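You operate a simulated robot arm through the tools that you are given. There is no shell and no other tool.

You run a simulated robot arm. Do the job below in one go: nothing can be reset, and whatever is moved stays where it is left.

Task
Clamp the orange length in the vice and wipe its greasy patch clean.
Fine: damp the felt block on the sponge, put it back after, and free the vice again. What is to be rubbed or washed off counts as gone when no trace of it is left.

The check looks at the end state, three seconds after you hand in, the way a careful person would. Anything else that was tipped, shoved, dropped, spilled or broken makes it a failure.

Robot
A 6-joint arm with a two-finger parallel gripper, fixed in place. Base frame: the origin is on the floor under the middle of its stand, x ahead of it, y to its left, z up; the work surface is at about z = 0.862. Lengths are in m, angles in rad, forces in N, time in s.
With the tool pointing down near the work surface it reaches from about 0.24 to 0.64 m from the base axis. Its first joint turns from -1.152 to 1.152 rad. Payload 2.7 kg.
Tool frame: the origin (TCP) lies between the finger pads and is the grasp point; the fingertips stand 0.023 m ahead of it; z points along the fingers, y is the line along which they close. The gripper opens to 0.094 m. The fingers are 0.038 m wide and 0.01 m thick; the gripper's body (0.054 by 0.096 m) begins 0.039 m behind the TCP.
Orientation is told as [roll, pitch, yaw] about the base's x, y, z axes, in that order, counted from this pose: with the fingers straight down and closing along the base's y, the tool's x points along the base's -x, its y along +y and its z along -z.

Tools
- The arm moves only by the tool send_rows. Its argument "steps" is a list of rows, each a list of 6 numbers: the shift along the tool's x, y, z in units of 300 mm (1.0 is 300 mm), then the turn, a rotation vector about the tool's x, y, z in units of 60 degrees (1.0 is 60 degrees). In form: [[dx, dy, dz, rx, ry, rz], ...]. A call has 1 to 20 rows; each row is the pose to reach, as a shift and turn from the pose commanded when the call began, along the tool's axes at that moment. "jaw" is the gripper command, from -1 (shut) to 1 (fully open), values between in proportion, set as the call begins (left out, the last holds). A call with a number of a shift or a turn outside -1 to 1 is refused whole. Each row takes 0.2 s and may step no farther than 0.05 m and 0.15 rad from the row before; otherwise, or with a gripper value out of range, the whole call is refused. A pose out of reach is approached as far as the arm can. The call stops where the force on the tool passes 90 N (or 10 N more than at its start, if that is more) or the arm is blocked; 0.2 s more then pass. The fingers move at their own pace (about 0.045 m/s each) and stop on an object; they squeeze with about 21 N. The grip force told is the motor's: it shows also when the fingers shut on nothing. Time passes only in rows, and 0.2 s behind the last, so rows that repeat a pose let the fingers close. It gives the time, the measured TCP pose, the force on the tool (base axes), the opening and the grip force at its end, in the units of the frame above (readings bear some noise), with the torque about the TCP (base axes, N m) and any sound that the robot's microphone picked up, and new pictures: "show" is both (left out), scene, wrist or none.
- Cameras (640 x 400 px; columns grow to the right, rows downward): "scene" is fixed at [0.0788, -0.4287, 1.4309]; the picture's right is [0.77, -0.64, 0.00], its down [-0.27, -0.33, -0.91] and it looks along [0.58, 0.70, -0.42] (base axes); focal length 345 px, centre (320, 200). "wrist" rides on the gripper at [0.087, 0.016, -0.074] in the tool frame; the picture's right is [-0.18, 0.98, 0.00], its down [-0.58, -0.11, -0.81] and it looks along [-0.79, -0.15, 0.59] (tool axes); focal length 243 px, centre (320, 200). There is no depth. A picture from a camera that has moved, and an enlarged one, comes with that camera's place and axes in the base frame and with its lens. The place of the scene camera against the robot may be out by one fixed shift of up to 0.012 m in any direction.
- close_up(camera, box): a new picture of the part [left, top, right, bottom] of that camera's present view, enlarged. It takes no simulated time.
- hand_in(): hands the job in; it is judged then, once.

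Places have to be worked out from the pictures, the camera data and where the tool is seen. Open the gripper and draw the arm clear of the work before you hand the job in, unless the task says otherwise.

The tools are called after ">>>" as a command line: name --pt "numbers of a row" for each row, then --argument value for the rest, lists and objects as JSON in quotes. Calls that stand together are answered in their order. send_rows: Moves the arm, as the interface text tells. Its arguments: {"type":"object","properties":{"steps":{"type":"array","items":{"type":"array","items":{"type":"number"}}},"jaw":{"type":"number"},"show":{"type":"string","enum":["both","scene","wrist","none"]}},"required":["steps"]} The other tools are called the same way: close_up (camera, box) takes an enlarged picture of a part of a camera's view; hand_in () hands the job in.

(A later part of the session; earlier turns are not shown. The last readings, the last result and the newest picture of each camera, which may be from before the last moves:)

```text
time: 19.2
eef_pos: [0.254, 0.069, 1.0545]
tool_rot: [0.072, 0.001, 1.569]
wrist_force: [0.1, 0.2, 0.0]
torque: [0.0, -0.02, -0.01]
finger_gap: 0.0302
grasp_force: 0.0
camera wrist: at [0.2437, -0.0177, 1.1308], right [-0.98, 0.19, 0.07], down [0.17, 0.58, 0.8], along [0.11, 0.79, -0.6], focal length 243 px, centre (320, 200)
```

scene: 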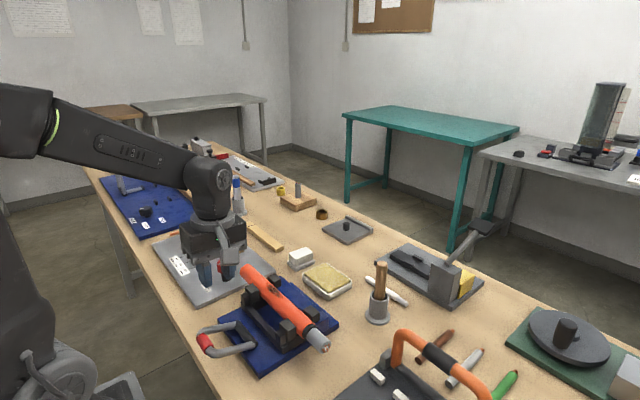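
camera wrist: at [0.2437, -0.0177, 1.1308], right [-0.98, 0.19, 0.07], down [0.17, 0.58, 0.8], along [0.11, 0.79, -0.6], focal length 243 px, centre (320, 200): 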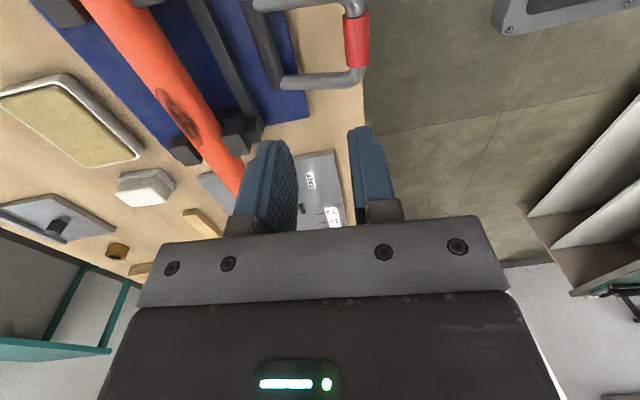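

>>> close_up --camera "scene" --box '[180, 260, 350, 380]'

>>> close_up --camera "scene" --box '[235, 260, 335, 350]'

>>> close_up --camera "wrist" --box '[80, 0, 400, 200]'

```text
3.33 times, centred on (265, 320) of scene
camera zoom: at [0.0788, -0.4287, 1.4309], right [0.77, -0.64, 0.0], down [-0.27, -0.33, -0.91], along [0.58, 0.7, -0.42], focal length 1149 px, centre (503, -200)
```

zoom: 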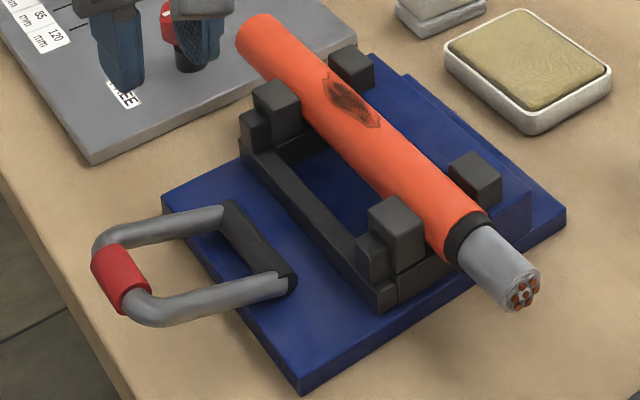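

```text
4.44 times, centred on (285, 305) of scene
camera zoom: at [0.0788, -0.4287, 1.4309], right [0.77, -0.64, 0.0], down [-0.27, -0.33, -0.91], along [0.58, 0.7, -0.42], focal length 1532 px, centre (476, -267)
```

zoom: 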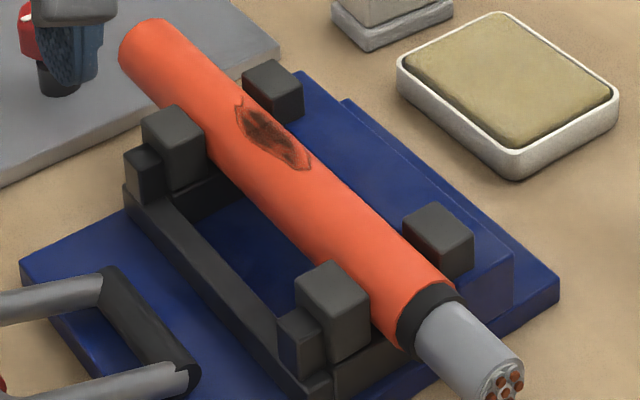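

```text
2.00 times, centred on (240, 100) of wrist
camera zoom: at [0.2437, -0.0177, 1.1308], right [-0.98, 0.19, 0.07], down [0.17, 0.58, 0.8], along [0.11, 0.79, -0.6], focal length 485 px, centre (480, 400)
```

zoom: 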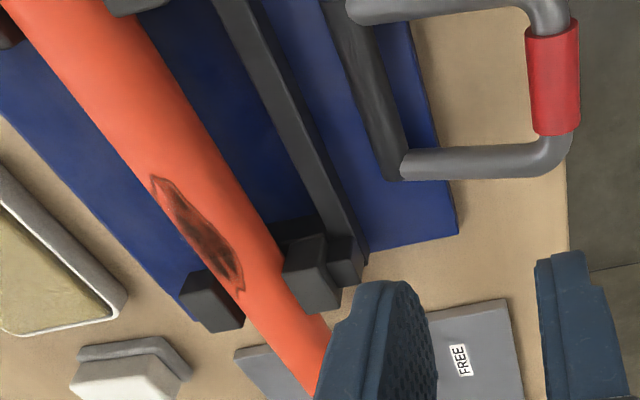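

The lever holds and both jaw pairs sit on the cable; the grip slid up in my fingers at the end, so the lever had reached its stop. Next I'll go for the felt near (0.53, 0.22), first rising and leveling the tool.

>>> send_rows --pt "-0.04 -0.08 -0.06 0.017 0 0" --pt "-0.08 -0.16 -0.12 0.034 0 0" --pt "-0.125 -0.24 -0.17 0.052 0 0" --pt "-0.167 -0.318 -0.223 0.069 0 0" --jaw 1 --show "none"

>>> send_rows --pt "0 0 -0.01 0 0 0.125" --pt "0 0 -0.02 0 0 0.25" --pt "0 0 -0.03 0 0 0.375" --pt "0 0 -0.04 0 0 0.5" --pt "0 0 -0.05 0 0 0.625" --pt "0 0 -0.06 0 0 0.75" --pt "0 0 -0.07 0 0 0.875" --pt "0 0 -0.08 0 0 1.0" --show "none"

>>> send_rows --pt "0 0 0 0 0 0.125" --pt "0 0 0 0 0 0.25" --pt "0 0 0 0 0 0.375" --pt "0 0 0 0 0 0.5" --show "both"

```text
time: 20.2
eef_pos: [0.3537, 0.1186, 1.1167]
tool_rot: [0.002, 0.002, 1.57]
wrist_force: [-0.2, 0.4, -0.1]
torque: [-0.01, 0.04, 0.01]
finger_gap: 0.0941
grasp_force: 0.0
```

```text
time: 22.0
eef_pos: [0.3533, 0.1164, 1.139]
tool_rot: [0.0, 0.0, 0.518]
wrist_force: [0.1, -0.7, 0.1]
torque: [0.0, -0.01, -0.01]
finger_gap: 0.0941
grasp_force: 0.0
```

```text
time: 23.0
eef_pos: [0.354, 0.1162, 1.139]
tool_rot: [0.0, -0.001, -0.004]
wrist_force: [0.6, 0.7, -0.6]
torque: [0.0, 0.01, -0.04]
finger_gap: 0.0942
grasp_force: 0.1
camera wrist: at [0.2684, 0.1329, 1.2143], right [0.19, 0.98, 0.0], down [0.58, -0.11, 0.81], along [0.79, -0.15, -0.59], focal length 243 px, centre (320, 200)
```

scene: 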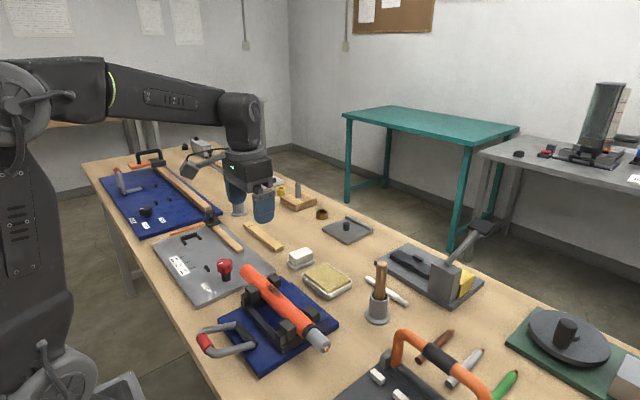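
wrist: 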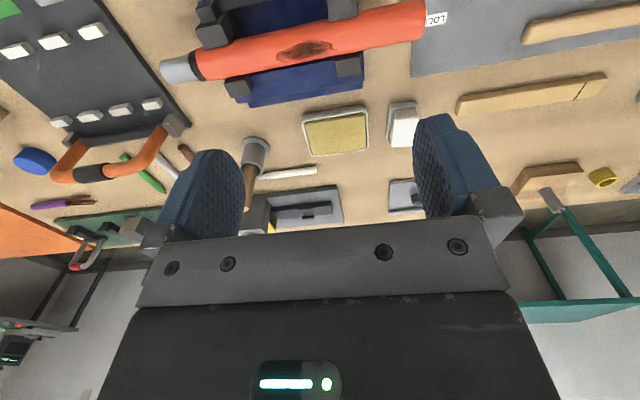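

The yaw is back to 0. I'll take close-ups of the felt with its tray, the sponge, and the patch with the jaws.

>>> close_up --camera "wrist" --box '[290, 90, 430, 180]'

>>> close_up --camera "wrist" --box '[150, 0, 440, 110]'

>>> close_up --camera "scene" --box '[270, 230, 360, 310]'

```text
4.44 times, centred on (360, 135) of wrist
camera zoom: at [0.2684, 0.1329, 1.2143], right [0.19, 0.98, 0.0], down [0.58, -0.11, 0.81], along [0.79, -0.15, -0.59], focal length 1078 px, centre (142, 489)
```

zoom: 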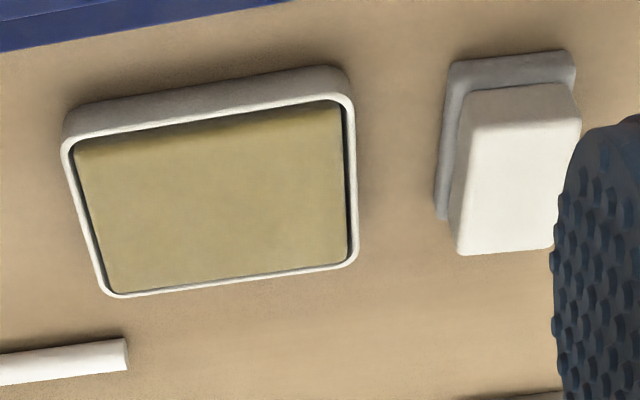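

```text
2.21 times, centred on (295, 55) of wrist
camera zoom: at [0.2684, 0.1329, 1.2143], right [0.19, 0.98, 0.0], down [0.58, -0.11, 0.81], along [0.79, -0.15, -0.59], focal length 535 px, centre (375, 520)
```

zoom: 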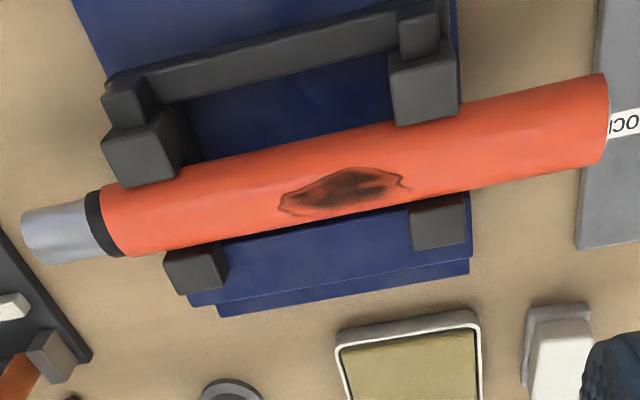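

```text
5.00 times, centred on (315, 270) of scene
camera zoom: at [0.0788, -0.4287, 1.4309], right [0.77, -0.64, 0.0], down [-0.27, -0.33, -0.91], along [0.58, 0.7, -0.42], focal length 1723 px, centre (345, -150)
```

zoom: 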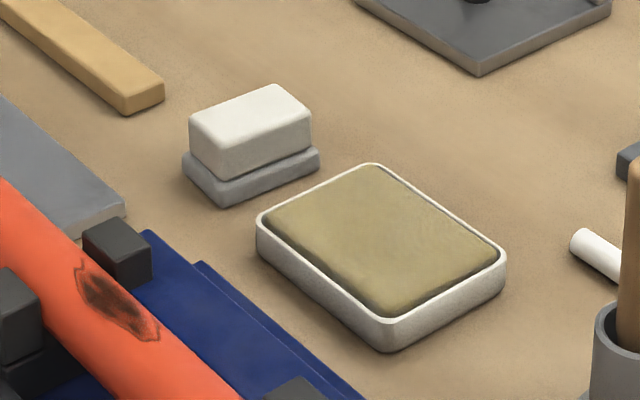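

The felt's white top measures roughly 0.059 (x) by 0.038 (y), centred near (0.540, 0.218), on a grey slab. The patch runs from y≈0.06 to 0.13 near the top of the cable. I need the post heights compared with the cable top, so I'll enlarge the jaws.

>>> close_up --camera "wrist" --box '[250, 0, 410, 110]'

>>> close_up --camera "scene" --box '[230, 260, 300, 310]'

>>> close_up --camera "wrist" --box '[375, 90, 435, 160]'

>>> close_up --camera "scene" --box '[280, 240, 322, 276]'

```text
3.64 times, centred on (330, 55) of wrist
camera zoom: at [0.2684, 0.1329, 1.2143], right [0.19, 0.98, 0.0], down [0.58, -0.11, 0.81], along [0.79, -0.15, -0.59], focal length 882 px, centre (284, 727)
```

zoom: 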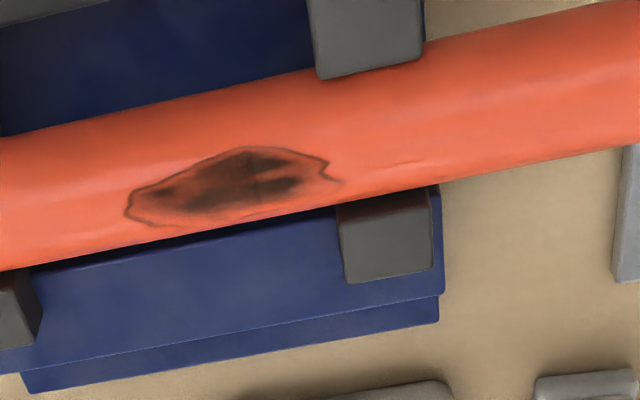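

```text
8.00 times, centred on (265, 285) of scene
camera zoom: at [0.0788, -0.4287, 1.4309], right [0.77, -0.64, 0.0], down [-0.27, -0.33, -0.91], along [0.58, 0.7, -0.42], focal length 2758 px, centre (760, -480)
```

zoom: 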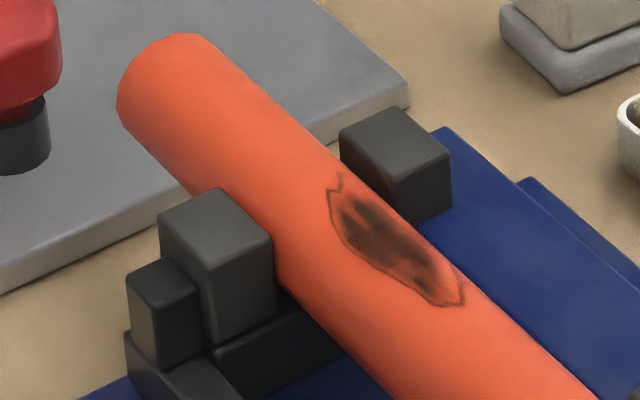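

```text
5.71 times, centred on (405, 125) of wrist
camera zoom: at [0.2684, 0.1329, 1.2143], right [0.19, 0.98, 0.0], down [0.58, -0.11, 0.81], along [0.79, -0.15, -0.59], focal length 1386 px, centre (-166, 629)
```

zoom: 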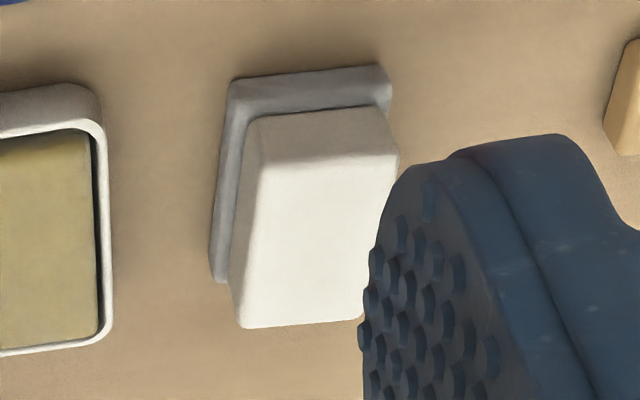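

```text
11.11 times, centred on (301, 258) of scene
camera zoom: at [0.0788, -0.4287, 1.4309], right [0.77, -0.64, 0.0], down [-0.27, -0.33, -0.91], along [0.58, 0.7, -0.42], focal length 3830 px, centre (531, -444)
```

zoom: 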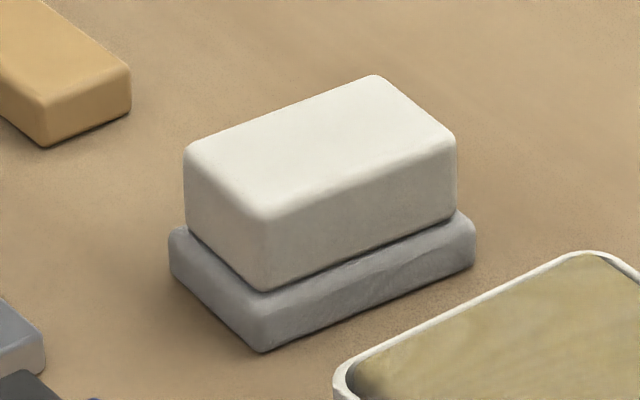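

The felt is a white block about 2 cm tall on a slightly larger grey slab. To verify the clamping I want a straight-down view of the cable and posts, so I'll put the camera above the cable with a 0.3 rad pitch.

>>> send_rows --pt "-0.1 -0.02 0 0 0.1 0" --pt "-0.2 -0.04 0 0 0.2 0" --pt "-0.287 -0.06 0 0 0.2865 0" --show "wrist"

>>> close_up --camera "wrist" --box '[150, 0, 450, 100]'

```text
time: 23.8
eef_pos: [0.4408, 0.0974, 1.1376]
tool_rot: [0.001, 0.304, -0.001]
wrist_force: [0.0, -0.1, 0.0]
torque: [-0.04, 0.0, 0.02]
finger_gap: 0.0939
grasp_force: 0.0
camera wrist: at [0.3815, 0.1144, 1.2354], right [0.18, 0.98, -0.06], down [0.8, -0.11, 0.6], along [0.58, -0.15, -0.8], focal length 243 px, centre (320, 200)
```

wrist: 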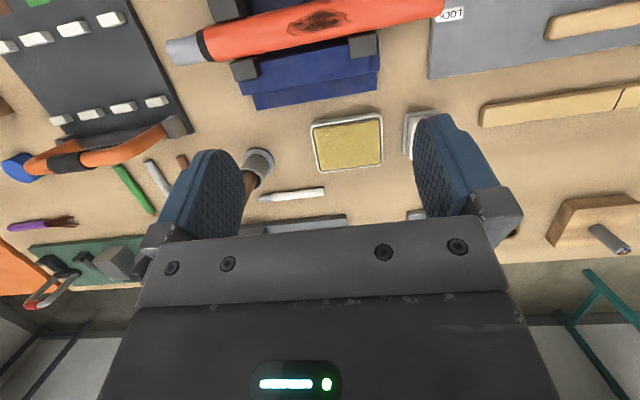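

```text
2.13 times, centred on (300, 50) of wrist
camera zoom: at [0.3815, 0.1144, 1.2354], right [0.18, 0.98, -0.06], down [0.8, -0.11, 0.6], along [0.58, -0.15, -0.8], focal length 518 px, centre (363, 520)
```

zoom: 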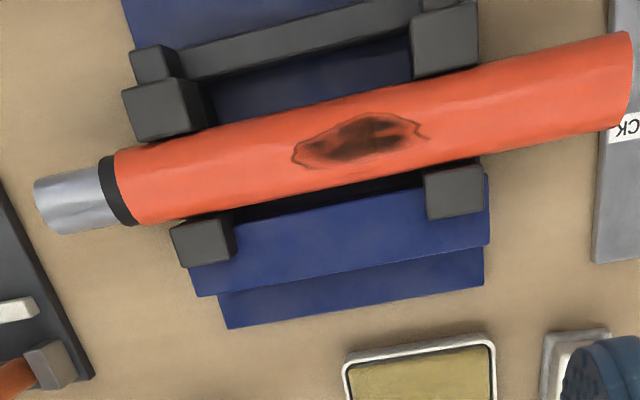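

This is almost a plan view. I'll enlarge each post pair to see if they touch the cable.

>>> close_up --camera "wrist" --box '[195, 15, 275, 85]'

>>> close_up --camera "wrist" --box '[275, 0, 395, 75]'

```text
5.71 times, centred on (235, 50) of wrist
camera zoom: at [0.3815, 0.1144, 1.2354], right [0.18, 0.98, -0.06], down [0.8, -0.11, 0.6], along [0.58, -0.15, -0.8], focal length 1386 px, centre (806, 1057)
```

zoom: 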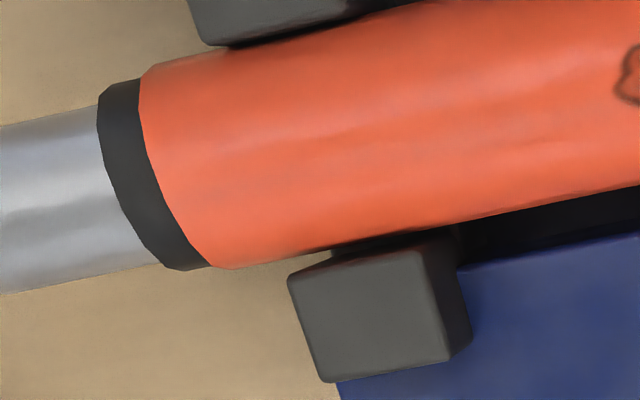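

```text
5.33 times, centred on (335, 38) of wrist
camera zoom: at [0.3815, 0.1144, 1.2354], right [0.18, 0.98, -0.06], down [0.8, -0.11, 0.6], along [0.58, -0.15, -0.8], focal length 1294 px, centre (240, 1067)
```

zoom: 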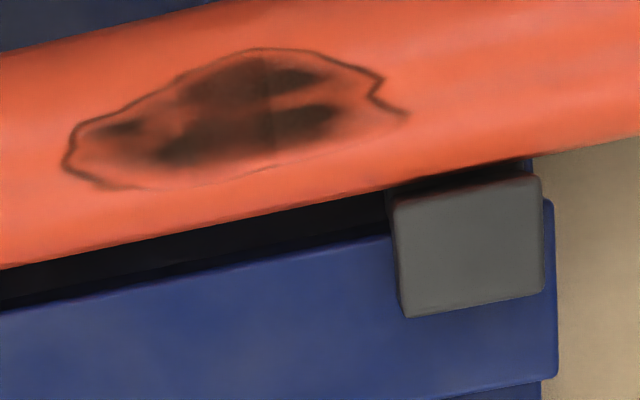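

The moving posts touch the cable. At the right fixed post I see a thin dark band that could be a gap of a few mm. I'll lower the camera for a sharper plan view.

>>> send_rows --pt "-0.033 0.022 0.106 0 0 0" --pt "-0.066 0.044 0.212 0 0 0" --pt "-0.0997 0.067 0.318 0 0 0" --show "wrist"

>>> close_up --camera "wrist" --box '[220, 0, 420, 100]'

```text
time: 24.6
eef_pos: [0.4396, 0.1201, 1.0379]
tool_rot: [0.0, 0.301, -0.002]
wrist_force: [-0.8, 0.2, -0.1]
torque: [-0.03, 0.02, 0.04]
finger_gap: 0.094
grasp_force: 0.1
camera wrist: at [0.3797, 0.1367, 1.1354], right [0.18, 0.98, -0.05], down [0.79, -0.11, 0.6], along [0.58, -0.15, -0.8], focal length 243 px, centre (320, 200)
```

wrist: 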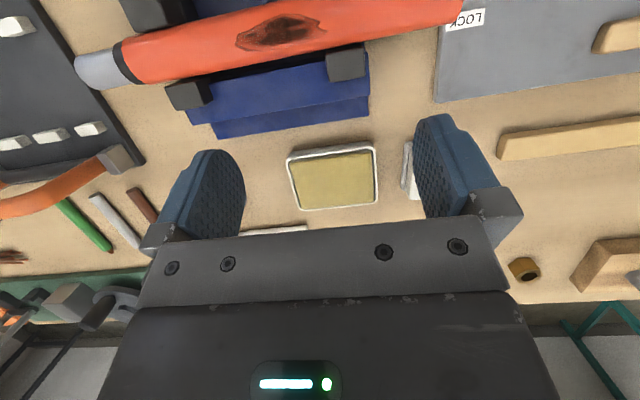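

```text
3.20 times, centred on (320, 50) of wrist
camera zoom: at [0.3797, 0.1367, 1.1354], right [0.18, 0.98, -0.05], down [0.79, -0.11, 0.6], along [0.58, -0.15, -0.8], focal length 776 px, centre (320, 680)
```

zoom: 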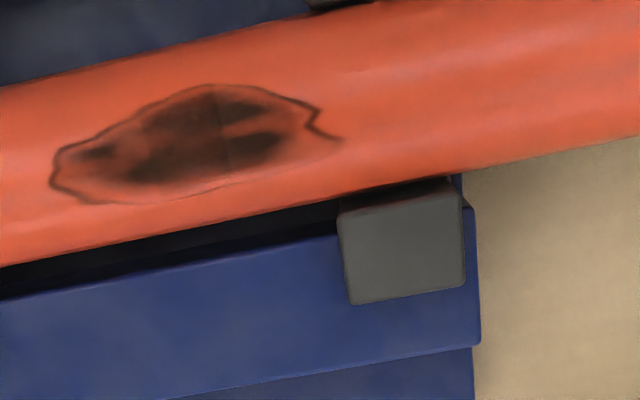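

The estimates now agree: cable axis at x≈0.379, z≈0.92, radius ≈0.017, and the fixed post face at x≈0.396. So the cable is clamped on both sides. The patch spans y 0.065–0.130, from about −31° to +42° around the top. Next I'll level the tool and move above the felt.

>>> send_rows --pt "-0.08 0.08 -0.025 0 -0.072 0" --pt "-0.16 0.16 -0.05 0 -0.144 0" --pt "-0.24 0.245 -0.075 0 -0.216 0" --pt "-0.318 0.327 -0.099 0 -0.2874 0" --show "both"

>>> close_up --camera "wrist" --box '[220, 60, 440, 230]'

```text
time: 25.6
eef_pos: [0.5441, 0.2183, 1.0389]
tool_rot: [-0.001, 0.0, -0.003]
wrist_force: [-0.8, -0.7, -0.5]
torque: [0.01, 0.01, 0.03]
finger_gap: 0.0938
grasp_force: 0.1
camera wrist: at [0.4569, 0.2343, 1.1136], right [0.19, 0.98, 0.0], down [0.58, -0.11, 0.81], along [0.79, -0.15, -0.59], focal length 243 px, centre (320, 200)
```

scene: 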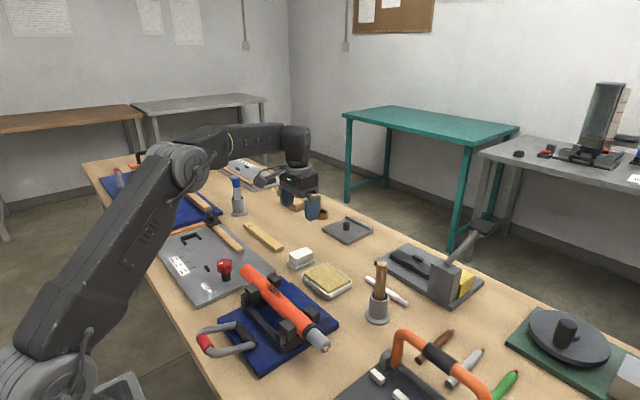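
wrist: 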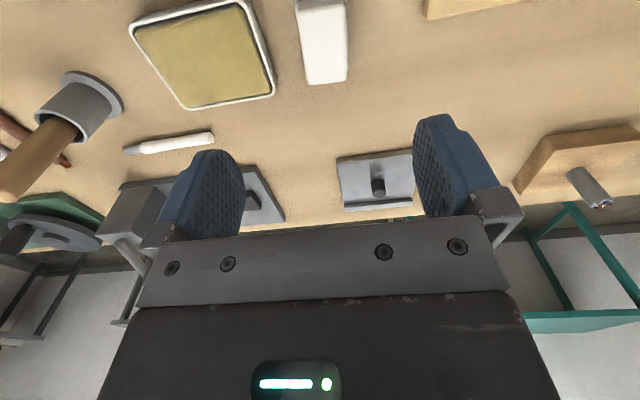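

```text
2.35 times, centred on (330, 145) of wrist
camera zoom: at [0.4569, 0.2343, 1.1136], right [0.19, 0.98, 0.0], down [0.58, -0.11, 0.81], along [0.79, -0.15, -0.59], focal length 571 px, centre (296, 329)
```

zoom: 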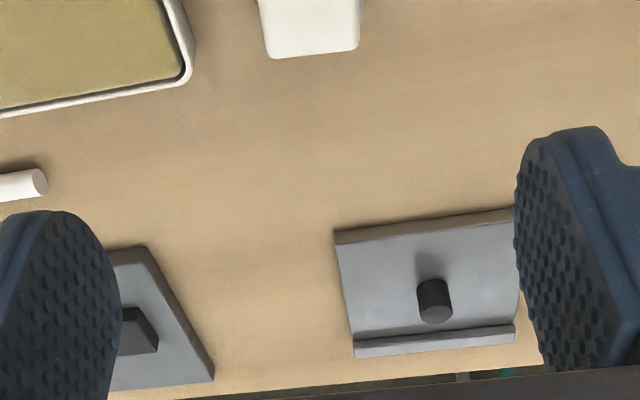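

The felt's far top edge is at x≈0.572 with y from 0.203 to 0.237, so its centre is near (0.542, 0.220). I'll descend to z≈0.95 with open fingers and check alignment.

>>> send_rows --pt "0.003 0.002 0.1 0 0 0" --pt "0.006 0.004 0.2 0 0 0" --pt "0.007 0.006 0.297 0 0 0" --show "wrist"

>>> close_up --camera "wrist" --box '[150, 0, 500, 220]'

>>> close_up --camera "scene" --box '[260, 200, 350, 280]'

```text
time: 26.4
eef_pos: [0.5405, 0.2196, 0.95]
tool_rot: [-0.002, 0.001, -0.002]
wrist_force: [0.3, 0.6, 0.1]
torque: [-0.01, 0.02, -0.02]
finger_gap: 0.0937
grasp_force: 0.1
camera wrist: at [0.4542, 0.2354, 1.0251], right [0.19, 0.98, 0.0], down [0.58, -0.11, 0.81], along [0.79, -0.15, -0.59], focal length 243 px, centre (320, 200)
```

wrist: 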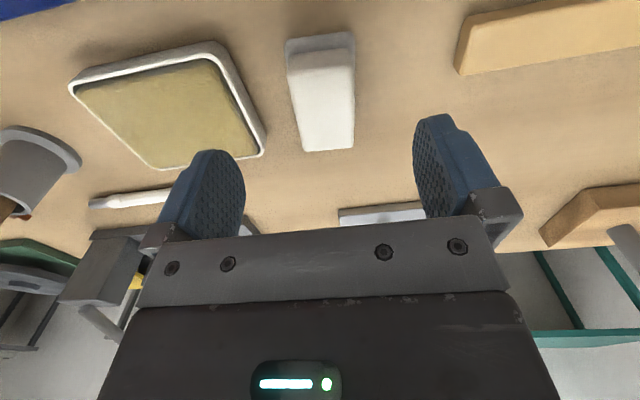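

```text
1.82 times, centred on (325, 110) of wrist
camera zoom: at [0.4542, 0.2354, 1.0251], right [0.19, 0.98, 0.0], down [0.58, -0.11, 0.81], along [0.79, -0.15, -0.59], focal length 441 px, centre (311, 364)
```

zoom: 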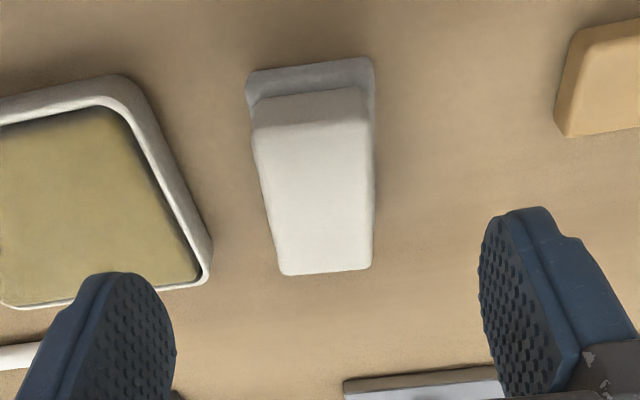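

```text
5.00 times, centred on (305, 240) of scene
camera zoom: at [0.0788, -0.4287, 1.4309], right [0.77, -0.64, 0.0], down [-0.27, -0.33, -0.91], along [0.58, 0.7, -0.42], focal length 1723 px, centre (395, 0)
```

zoom: 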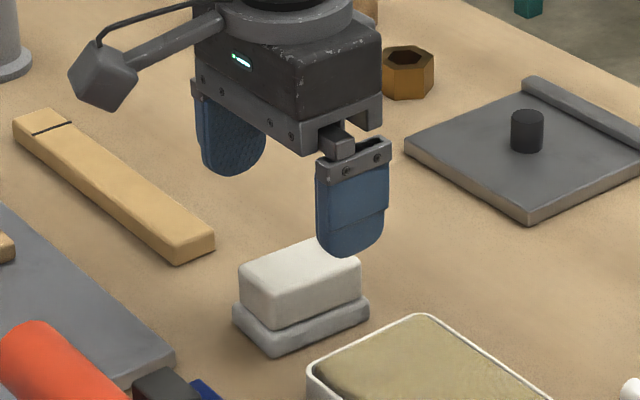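

The block and its slab are both yawed about −0.085 rad, and the block's centre is ≈(0.5425, 0.2205). I'll narrow the jaws to 6 cm to stay off the sponge tray, turn the tool to match, and descend so the fingertips reach z≈0.884.

>>> send_rows --pt "-0.003 0.001 0 0 0 0.04" --pt "-0.0067 0.003 0.03 0 0 0.081" --pt "-0.0067 0.003 0.09 0 0 0.081" --pt "-0.0067 0.003 0.143 0 0 0.081" --pt "-0.0067 0.003 0.143 0 0 0.081" --jaw 0.277 --show "both"

>>> close_up --camera "wrist" --box '[180, 60, 460, 230]'

>>> close_up --camera "scene" --box '[260, 210, 340, 280]'

```text
time: 27.6
eef_pos: [0.5403, 0.2177, 0.9067]
tool_rot: [0.001, -0.001, -0.084]
wrist_force: [0.0, 0.5, 0.1]
torque: [0.0, 0.03, -0.03]
finger_gap: 0.0604
grasp_force: 0.0
camera wrist: at [0.4568, 0.2423, 0.9819], right [0.27, 0.96, 0.0], down [0.57, -0.16, 0.81], along [0.78, -0.22, -0.59], focal length 243 px, centre (320, 200)
```

scene: 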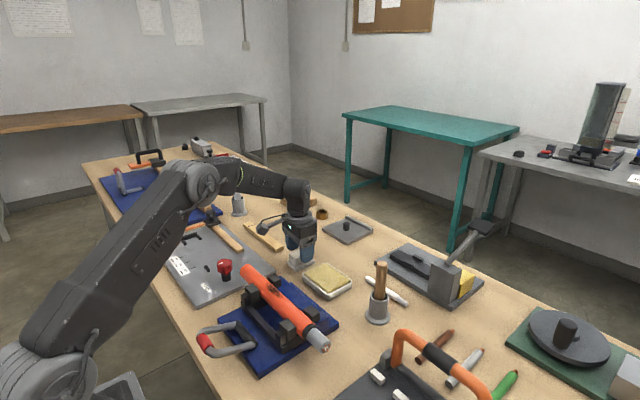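
wrist: 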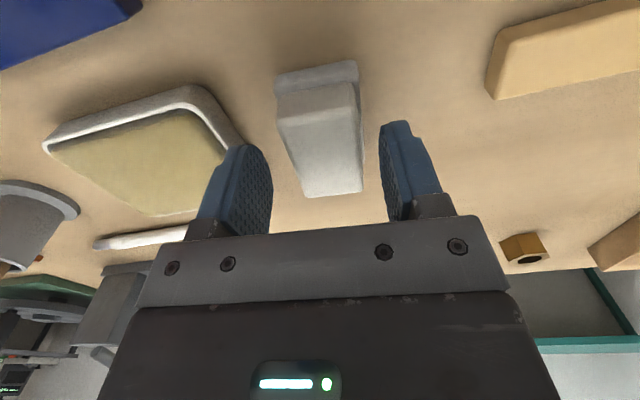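

```text
2.29 times, centred on (320, 145) of wrist
camera zoom: at [0.4568, 0.2423, 0.9819], right [0.27, 0.96, 0.0], down [0.57, -0.16, 0.81], along [0.78, -0.22, -0.59], focal length 555 px, centre (320, 326)
```

zoom: 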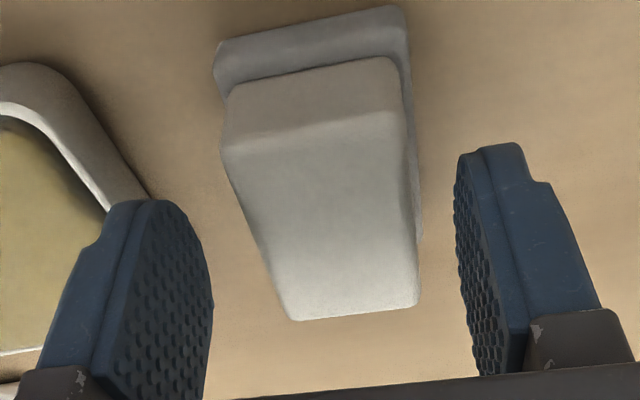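

```text
5.71 times, centred on (300, 245) of scene
camera zoom: at [0.0788, -0.4287, 1.4309], right [0.77, -0.64, 0.0], down [-0.27, -0.33, -0.91], along [0.58, 0.7, -0.42], focal length 1970 px, centre (434, -57)
```

zoom: 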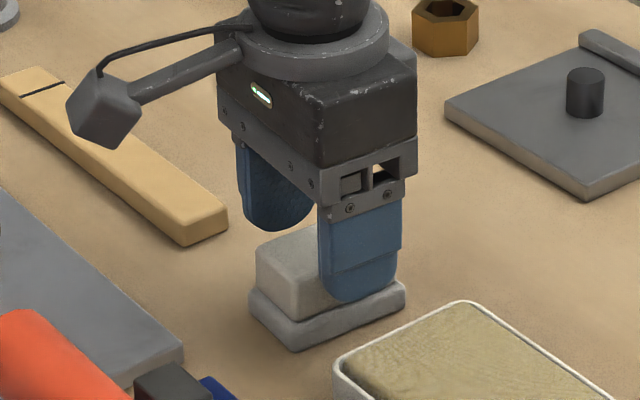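

The felt is between the fingers, with its centreline at y≈0.222 at this x. I'll shift 2.5 mm toward +y to centre, then close.

>>> send_rows --pt "0 0.0083 0 0 0 0" --pt "0 0.0083 0 0 0 0" --jaw 0.1 --show "none"

>>> send_rows --pt "0 0 0 0 0 0" --pt "0 0 0 0 0 0" --pt "0 0 0 0 0 0" --jaw -1 --show "both"

```text
time: 28.2
eef_pos: [0.5399, 0.2212, 0.907]
tool_rot: [-0.001, 0.001, -0.085]
wrist_force: [-0.3, 0.2, 0.6]
torque: [0.02, 0.02, -0.01]
finger_gap: 0.0516
grasp_force: 0.2
```

```text
time: 29.0
eef_pos: [0.54, 0.2208, 0.907]
tool_rot: [0.001, 0.0, -0.086]
wrist_force: [-0.8, 0.7, 0.0]
torque: [0.01, 0.05, 0.03]
finger_gap: 0.037
grasp_force: 21.0
camera wrist: at [0.4566, 0.2446, 0.9823], right [0.27, 0.96, 0.0], down [0.57, -0.16, 0.81], along [0.78, -0.22, -0.59], focal length 243 px, centre (320, 200)
```

scene: 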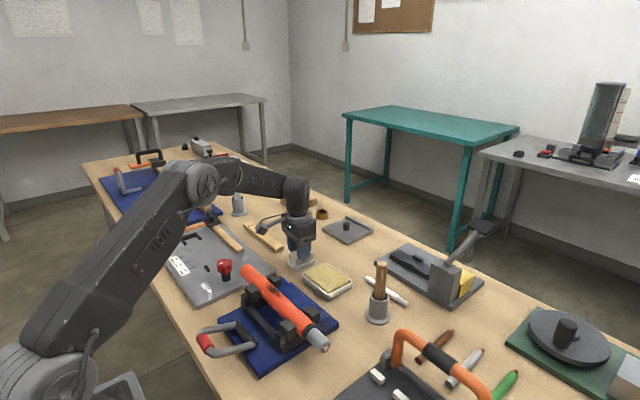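
wrist: 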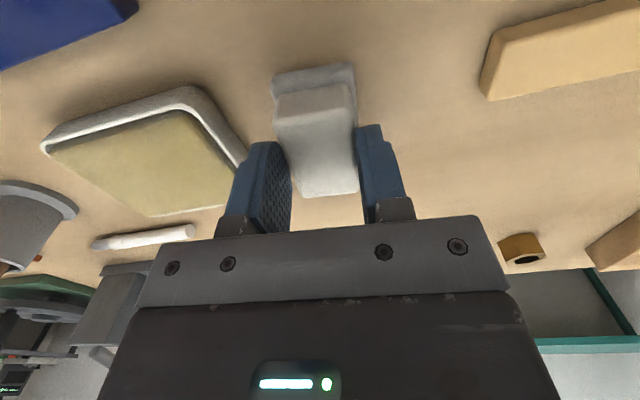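

The felt is held (gap 0.037, 21 N); the grasp pose is (0.540, 0.221, 0.907) with yaw −0.086. I'll lift straight up 8 cm.

>>> send_rows --pt "0 0 -0.02 0 0 0" --pt "0 0 -0.06 0 0 0" --pt "0 0 -0.13 0 0 0" --pt "0 0 -0.2 0 0 0" --pt "0 0 -0.267 0 0 0" --show "both"

>>> close_up --camera "wrist" --box '[160, 0, 440, 220]'

>>> close_up --camera "scene" --box '[255, 170, 355, 300]'

```text
time: 30.2
eef_pos: [0.5402, 0.2213, 0.9863]
tool_rot: [0.0, 0.0, -0.085]
wrist_force: [0.2, 0.4, -0.5]
torque: [0.02, 0.0, -0.02]
finger_gap: 0.0372
grasp_force: 20.9
camera wrist: at [0.4559, 0.2445, 1.0621], right [0.27, 0.96, 0.0], down [0.57, -0.16, 0.81], along [0.78, -0.22, -0.59], focal length 243 px, centre (320, 200)
```

scene: 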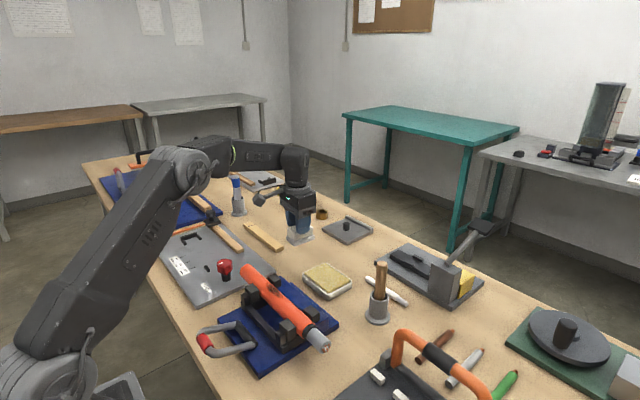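
wrist: 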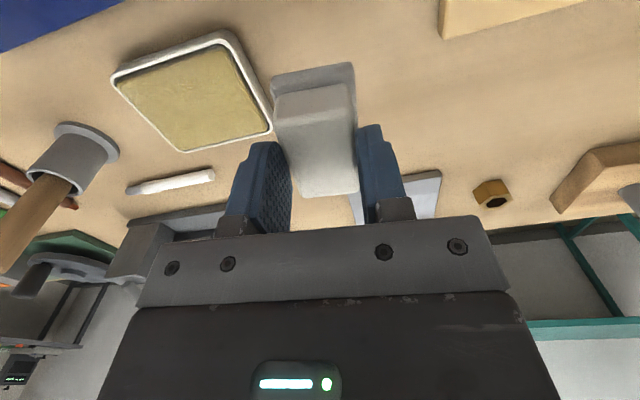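

```text
1.82 times, centred on (300, 110) of wrist
camera zoom: at [0.4559, 0.2445, 1.0621], right [0.27, 0.96, 0.0], down [0.57, -0.16, 0.81], along [0.78, -0.22, -0.59], focal length 441 px, centre (356, 364)
```

zoom: 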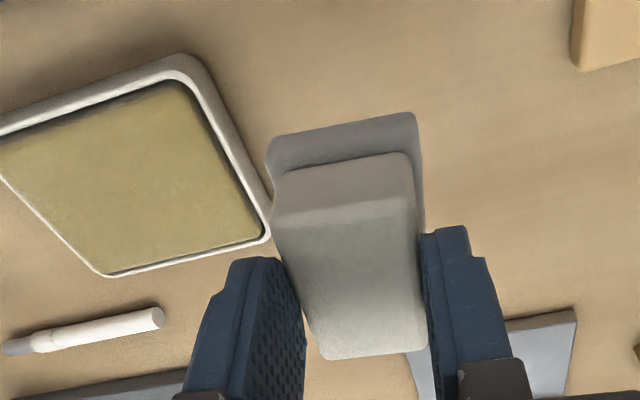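

```text
3.08 times, centred on (305, 235) of scene
camera zoom: at [0.0788, -0.4287, 1.4309], right [0.77, -0.64, 0.0], down [-0.27, -0.33, -0.91], along [0.58, 0.7, -0.42], focal length 1061 px, centre (366, 92)
```

zoom: 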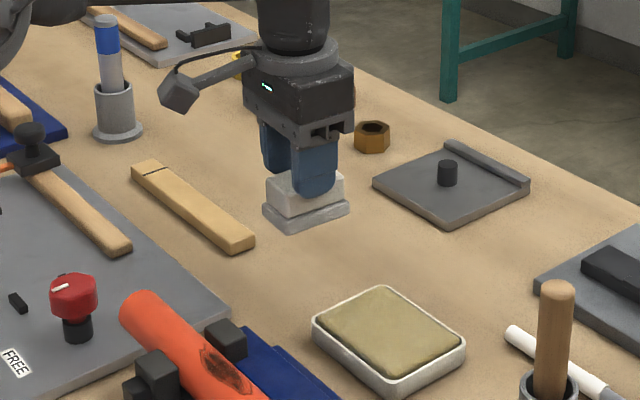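

The whole block came up: the grey lower part is the felt sole, attached to the white body, so its place is directly on the bench. At the grasp the sole's bottom is ≈0.045 below the TCP. The sponge tray is centred near (0.535, 0.1145), and I'll move the felt over it.

>>> send_rows --pt "-0.002 -0.1 0 0 0 0" --pt "-0.004 -0.2 0 0 0 0" --pt "-0.007 -0.3 0.03 0 0 0" --pt "-0.0085 -0.3556 0.08 0 0 0" --pt "-0.0085 -0.3556 0.12 0 0 0" --show "both"

>>> close_up --camera "wrist" --box '[180, 30, 460, 220]'

>>> close_up --camera "scene" --box '[270, 200, 380, 310]'

```text
time: 31.4
eef_pos: [0.534, 0.1151, 0.9508]
tool_rot: [-0.001, -0.001, -0.084]
wrist_force: [-0.8, -0.1, -1.2]
torque: [0.01, 0.0, -0.04]
finger_gap: 0.0371
grasp_force: 20.9
camera wrist: at [0.4493, 0.1385, 1.025], right [0.27, 0.96, 0.0], down [0.57, -0.16, 0.81], along [0.78, -0.22, -0.59], focal length 243 px, centre (320, 200)
```

scene: 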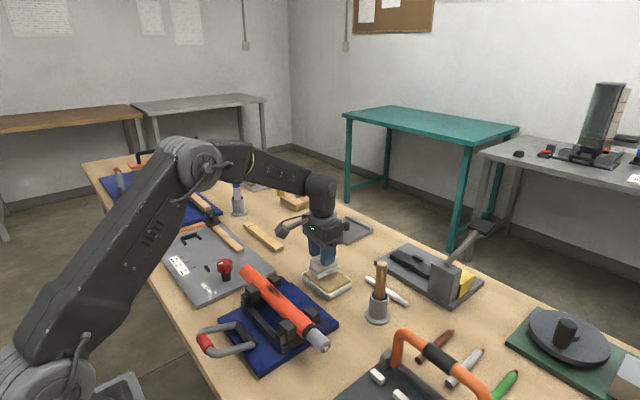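
wrist: 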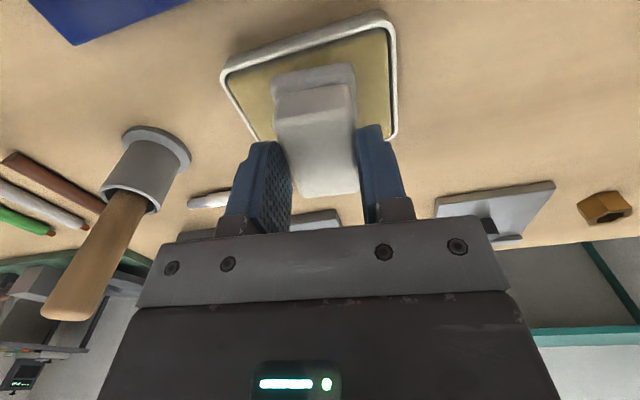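

```text
2.11 times, centred on (320, 125) of wrist
camera zoom: at [0.4493, 0.1385, 1.025], right [0.27, 0.96, 0.0], down [0.57, -0.16, 0.81], along [0.78, -0.22, -0.59], focal length 511 px, centre (320, 358)
```

zoom: 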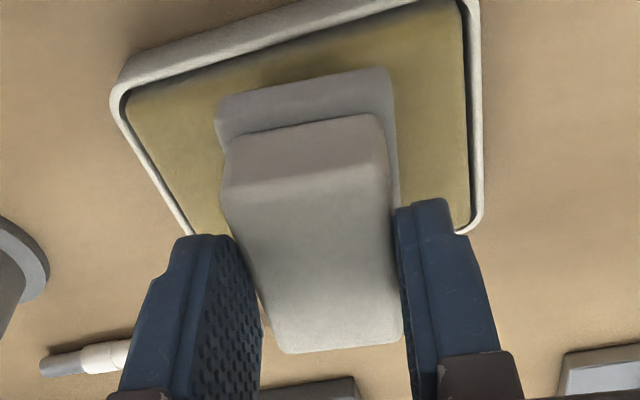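

```text
3.64 times, centred on (325, 255) of scene
camera zoom: at [0.0788, -0.4287, 1.4309], right [0.77, -0.64, 0.0], down [-0.27, -0.33, -0.91], along [0.58, 0.7, -0.42], focal length 1253 px, centre (302, 0)
```

zoom: 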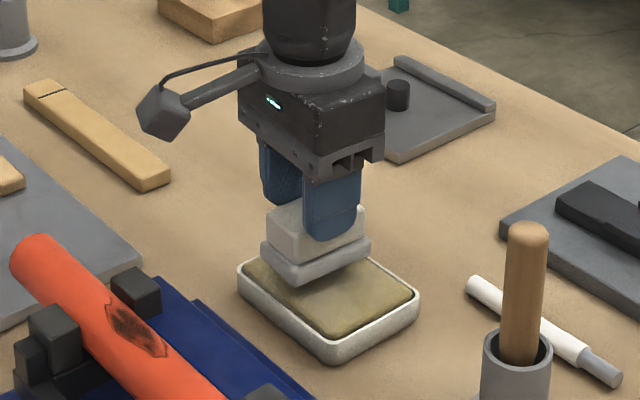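

The sole is about over the sponge; I'll nudge +2 mm x and −6 mm y to stay inside the rim, then lower in small steps and watch the force.

>>> send_rows --pt "-0.0083 -0.0194 0 0 0 0" --pt "-0.0083 -0.0194 0.03 0 0 0" --pt "-0.0083 -0.0194 0.05 0 0 0" --pt "-0.0083 -0.0194 0.06 0 0 0" --show "both"

>>> close_up --camera "scene" --box '[280, 220, 370, 310]'

>>> close_up --camera "wrist" --box '[180, 30, 460, 220]'

```text
time: 32.4
eef_pos: [0.5363, 0.1089, 0.9331]
tool_rot: [0.0, -0.001, -0.086]
wrist_force: [-2.2, -0.4, 4.3]
torque: [-0.03, 0.23, 0.03]
finger_gap: 0.0371
grasp_force: 20.9
camera wrist: at [0.4522, 0.1321, 1.0082], right [0.27, 0.96, 0.0], down [0.57, -0.16, 0.81], along [0.78, -0.22, -0.59], focal length 243 px, centre (320, 200)
```

scene: 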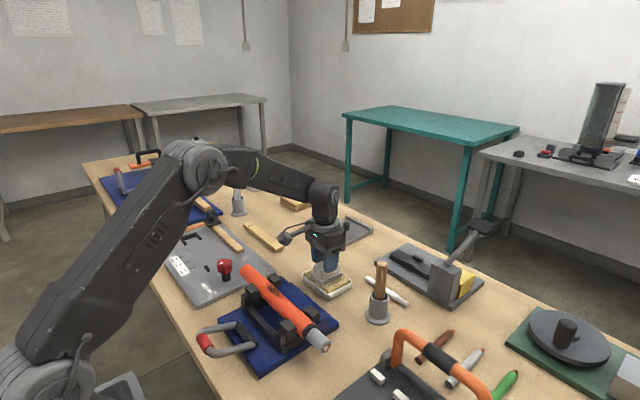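
wrist: 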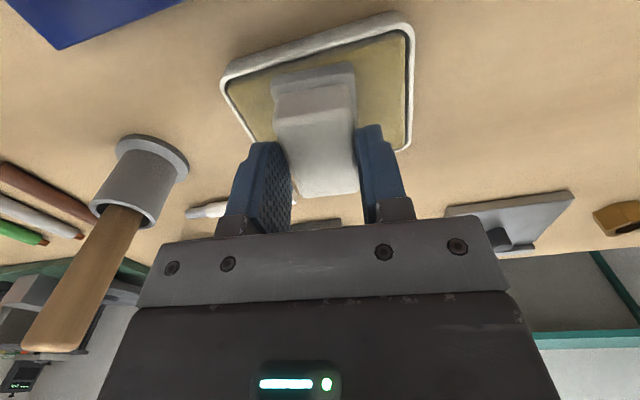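

```text
4.44 times, centred on (325, 265) of scene
camera zoom: at [0.0786, -0.4287, 1.4309], right [0.77, -0.64, 0.0], down [-0.27, -0.33, -0.91], along [0.58, 0.7, -0.42], focal length 1532 px, centre (298, -89)
```

zoom: 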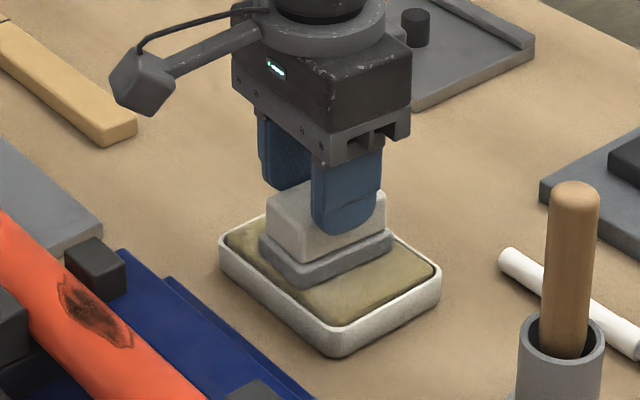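

```text
2.11 times, centred on (320, 125) of wrist
camera zoom: at [0.4522, 0.1321, 1.0082], right [0.27, 0.96, 0.0], down [0.57, -0.16, 0.81], along [0.78, -0.22, -0.59], focal length 511 px, centre (320, 358)
```

zoom: 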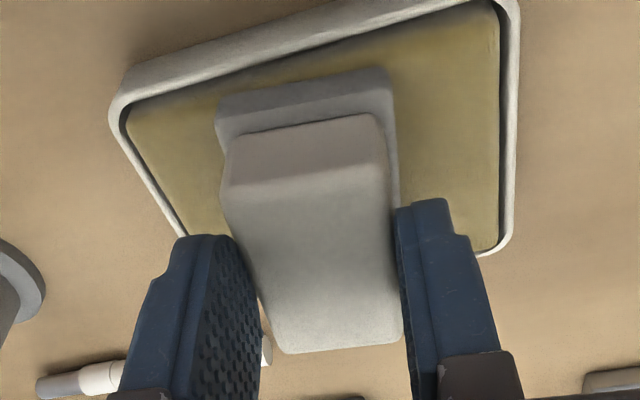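

Contact at z≈0.933 with 4 N, and the sole sits well inside the rim. I'll press a little further (about 2–3 mm) and hold for a second to soak.

>>> send_rows --pt "0 0 0.004 0 0 0" --pt "0 0 0.008 0 0 0" --pt "0 0 0.008 0 0 0" --pt "0 0 0.008 0 0 0" --pt "0 0 0.008 0 0 0" --show "none"

```text
time: 33.6
eef_pos: [0.5372, 0.1073, 0.9325]
tool_rot: [0.002, -0.008, -0.084]
wrist_force: [-4.6, 1.2, 28.5]
torque: [0.05, 0.2, -0.01]
finger_gap: 0.0371
grasp_force: 21.0
```

It pressed with 28 N for about a second. I'll lift and check whether the felt looks damp.

>>> send_rows --pt "0 0 0 0 0 0" --pt "0 0 0 0 0 0" --pt "0 0 -0.03 0 0 0" --pt "0 0 -0.1 0 0 0" --pt "0 0 -0.2 0 0 0" --pt "0 0 -0.3 0 0 0" --show "both"

>>> close_up --camera "scene" --box '[280, 190, 370, 310]'

>>> close_up --camera "wrist" --box '[180, 30, 460, 220]'

```text
time: 35.0
eef_pos: [0.5359, 0.1088, 1.0206]
tool_rot: [0.0, 0.001, -0.086]
wrist_force: [0.0, -0.3, -1.2]
torque: [0.0, 0.01, 0.03]
finger_gap: 0.0371
grasp_force: 20.8
camera wrist: at [0.4519, 0.1322, 1.0959], right [0.27, 0.96, 0.0], down [0.57, -0.16, 0.81], along [0.78, -0.22, -0.59], focal length 243 px, centre (320, 200)
```

scene: 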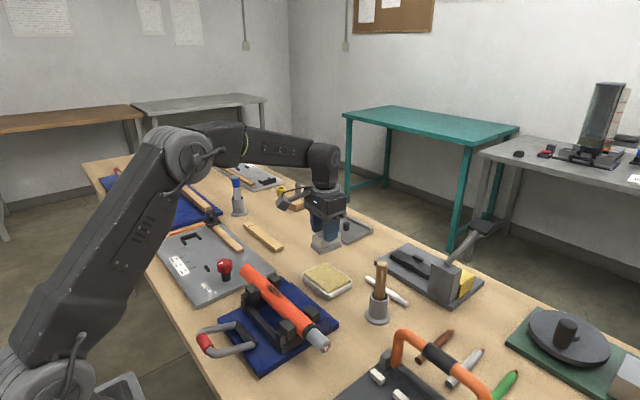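
wrist: 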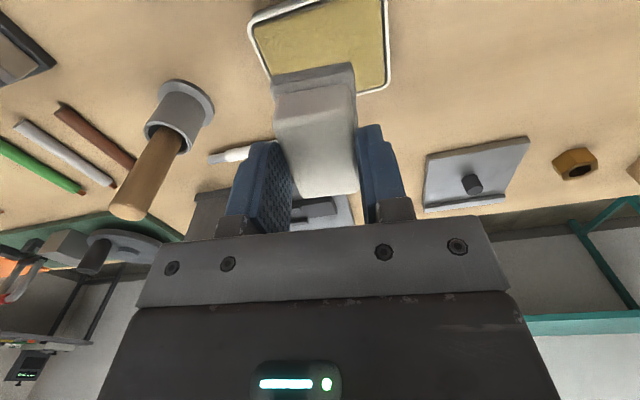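

```text
3.33 times, centred on (325, 250) of scene
camera zoom: at [0.0788, -0.4287, 1.4309], right [0.77, -0.64, 0.0], down [-0.27, -0.33, -0.91], along [0.58, 0.7, -0.42], focal length 1149 px, centre (303, 33)
```

zoom: 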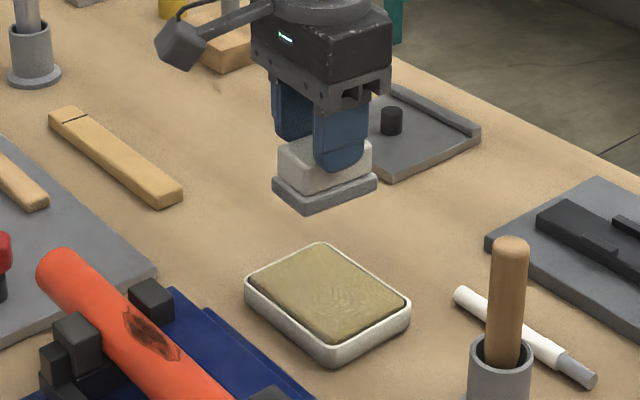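

```text
2.11 times, centred on (320, 125) of wrist
camera zoom: at [0.4519, 0.1322, 1.0959], right [0.27, 0.96, 0.0], down [0.57, -0.16, 0.81], along [0.78, -0.22, -0.59], focal length 511 px, centre (320, 358)
```

zoom: 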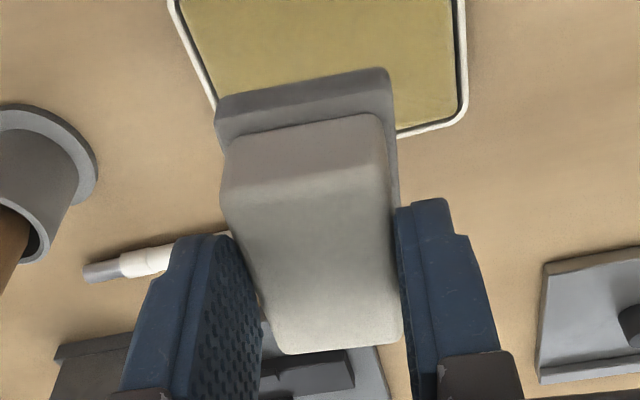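

The sole is visibly darker, so it is damp. I'll now carry it over the patch: cable axis x≈0.379, top z≈0.9375, starting at y≈0.09 with yaw 0 and the sole about 4 cm above.

>>> send_rows --pt "0.12 -0.025 0 0 0 -0.02" --pt "0.25 -0.05 0 0 0 -0.04" --pt "0.39 -0.08 0 0 0 -0.06" --pt "0.524 -0.109 0 0 0 -0.082" --show "both"

>>> close_up --camera "scene" --box '[210, 200, 340, 350]'

>>> close_up --camera "wrist" --box '[160, 0, 480, 220]'

```text
time: 36.0
eef_pos: [0.3744, 0.0896, 1.0202]
tool_rot: [0.0, 0.0, 0.001]
wrist_force: [-0.5, -0.3, -1.2]
torque: [0.02, 0.02, -0.02]
finger_gap: 0.037
grasp_force: 21.0
camera wrist: at [0.289, 0.1057, 1.0955], right [0.18, 0.98, 0.0], down [0.58, -0.11, 0.81], along [0.79, -0.15, -0.59], focal length 243 px, centre (320, 200)
```

scene: 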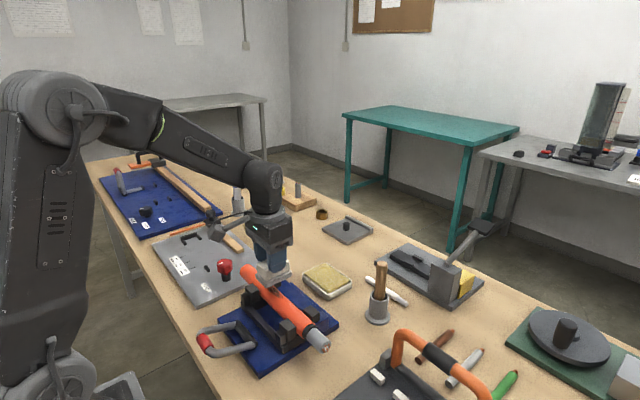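
wrist: 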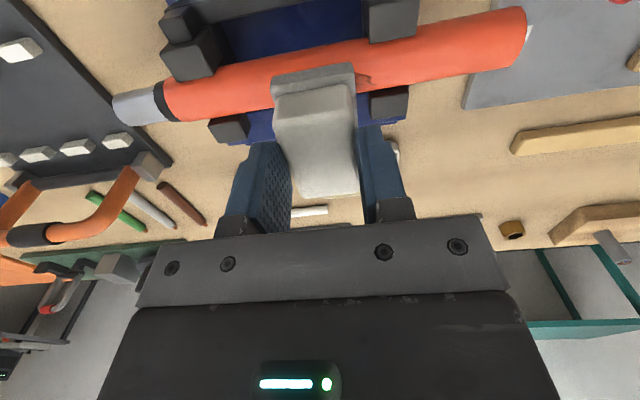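

```text
2.67 times, centred on (275, 275) of scene
camera zoom: at [0.0788, -0.4287, 1.4309], right [0.77, -0.64, 0.0], down [-0.27, -0.33, -0.91], along [0.58, 0.7, -0.42], focal length 919 px, centre (440, 0)
```

zoom: 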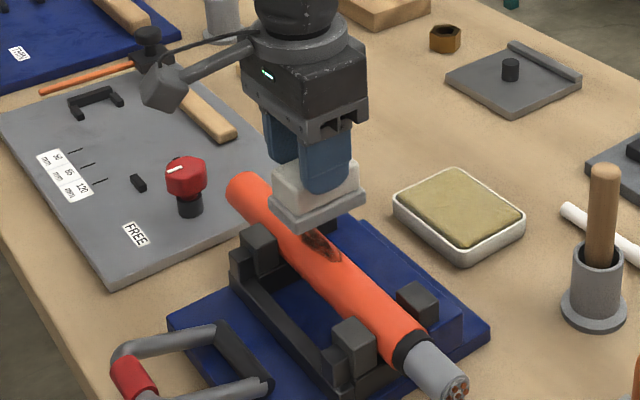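

```text
1.82 times, centred on (320, 110) of wrist
camera zoom: at [0.289, 0.1057, 1.0955], right [0.18, 0.98, 0.0], down [0.58, -0.11, 0.81], along [0.79, -0.15, -0.59], focal length 441 px, centre (320, 364)
```

zoom: 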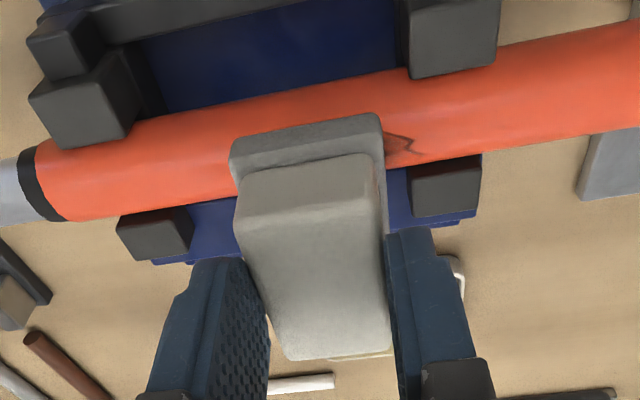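

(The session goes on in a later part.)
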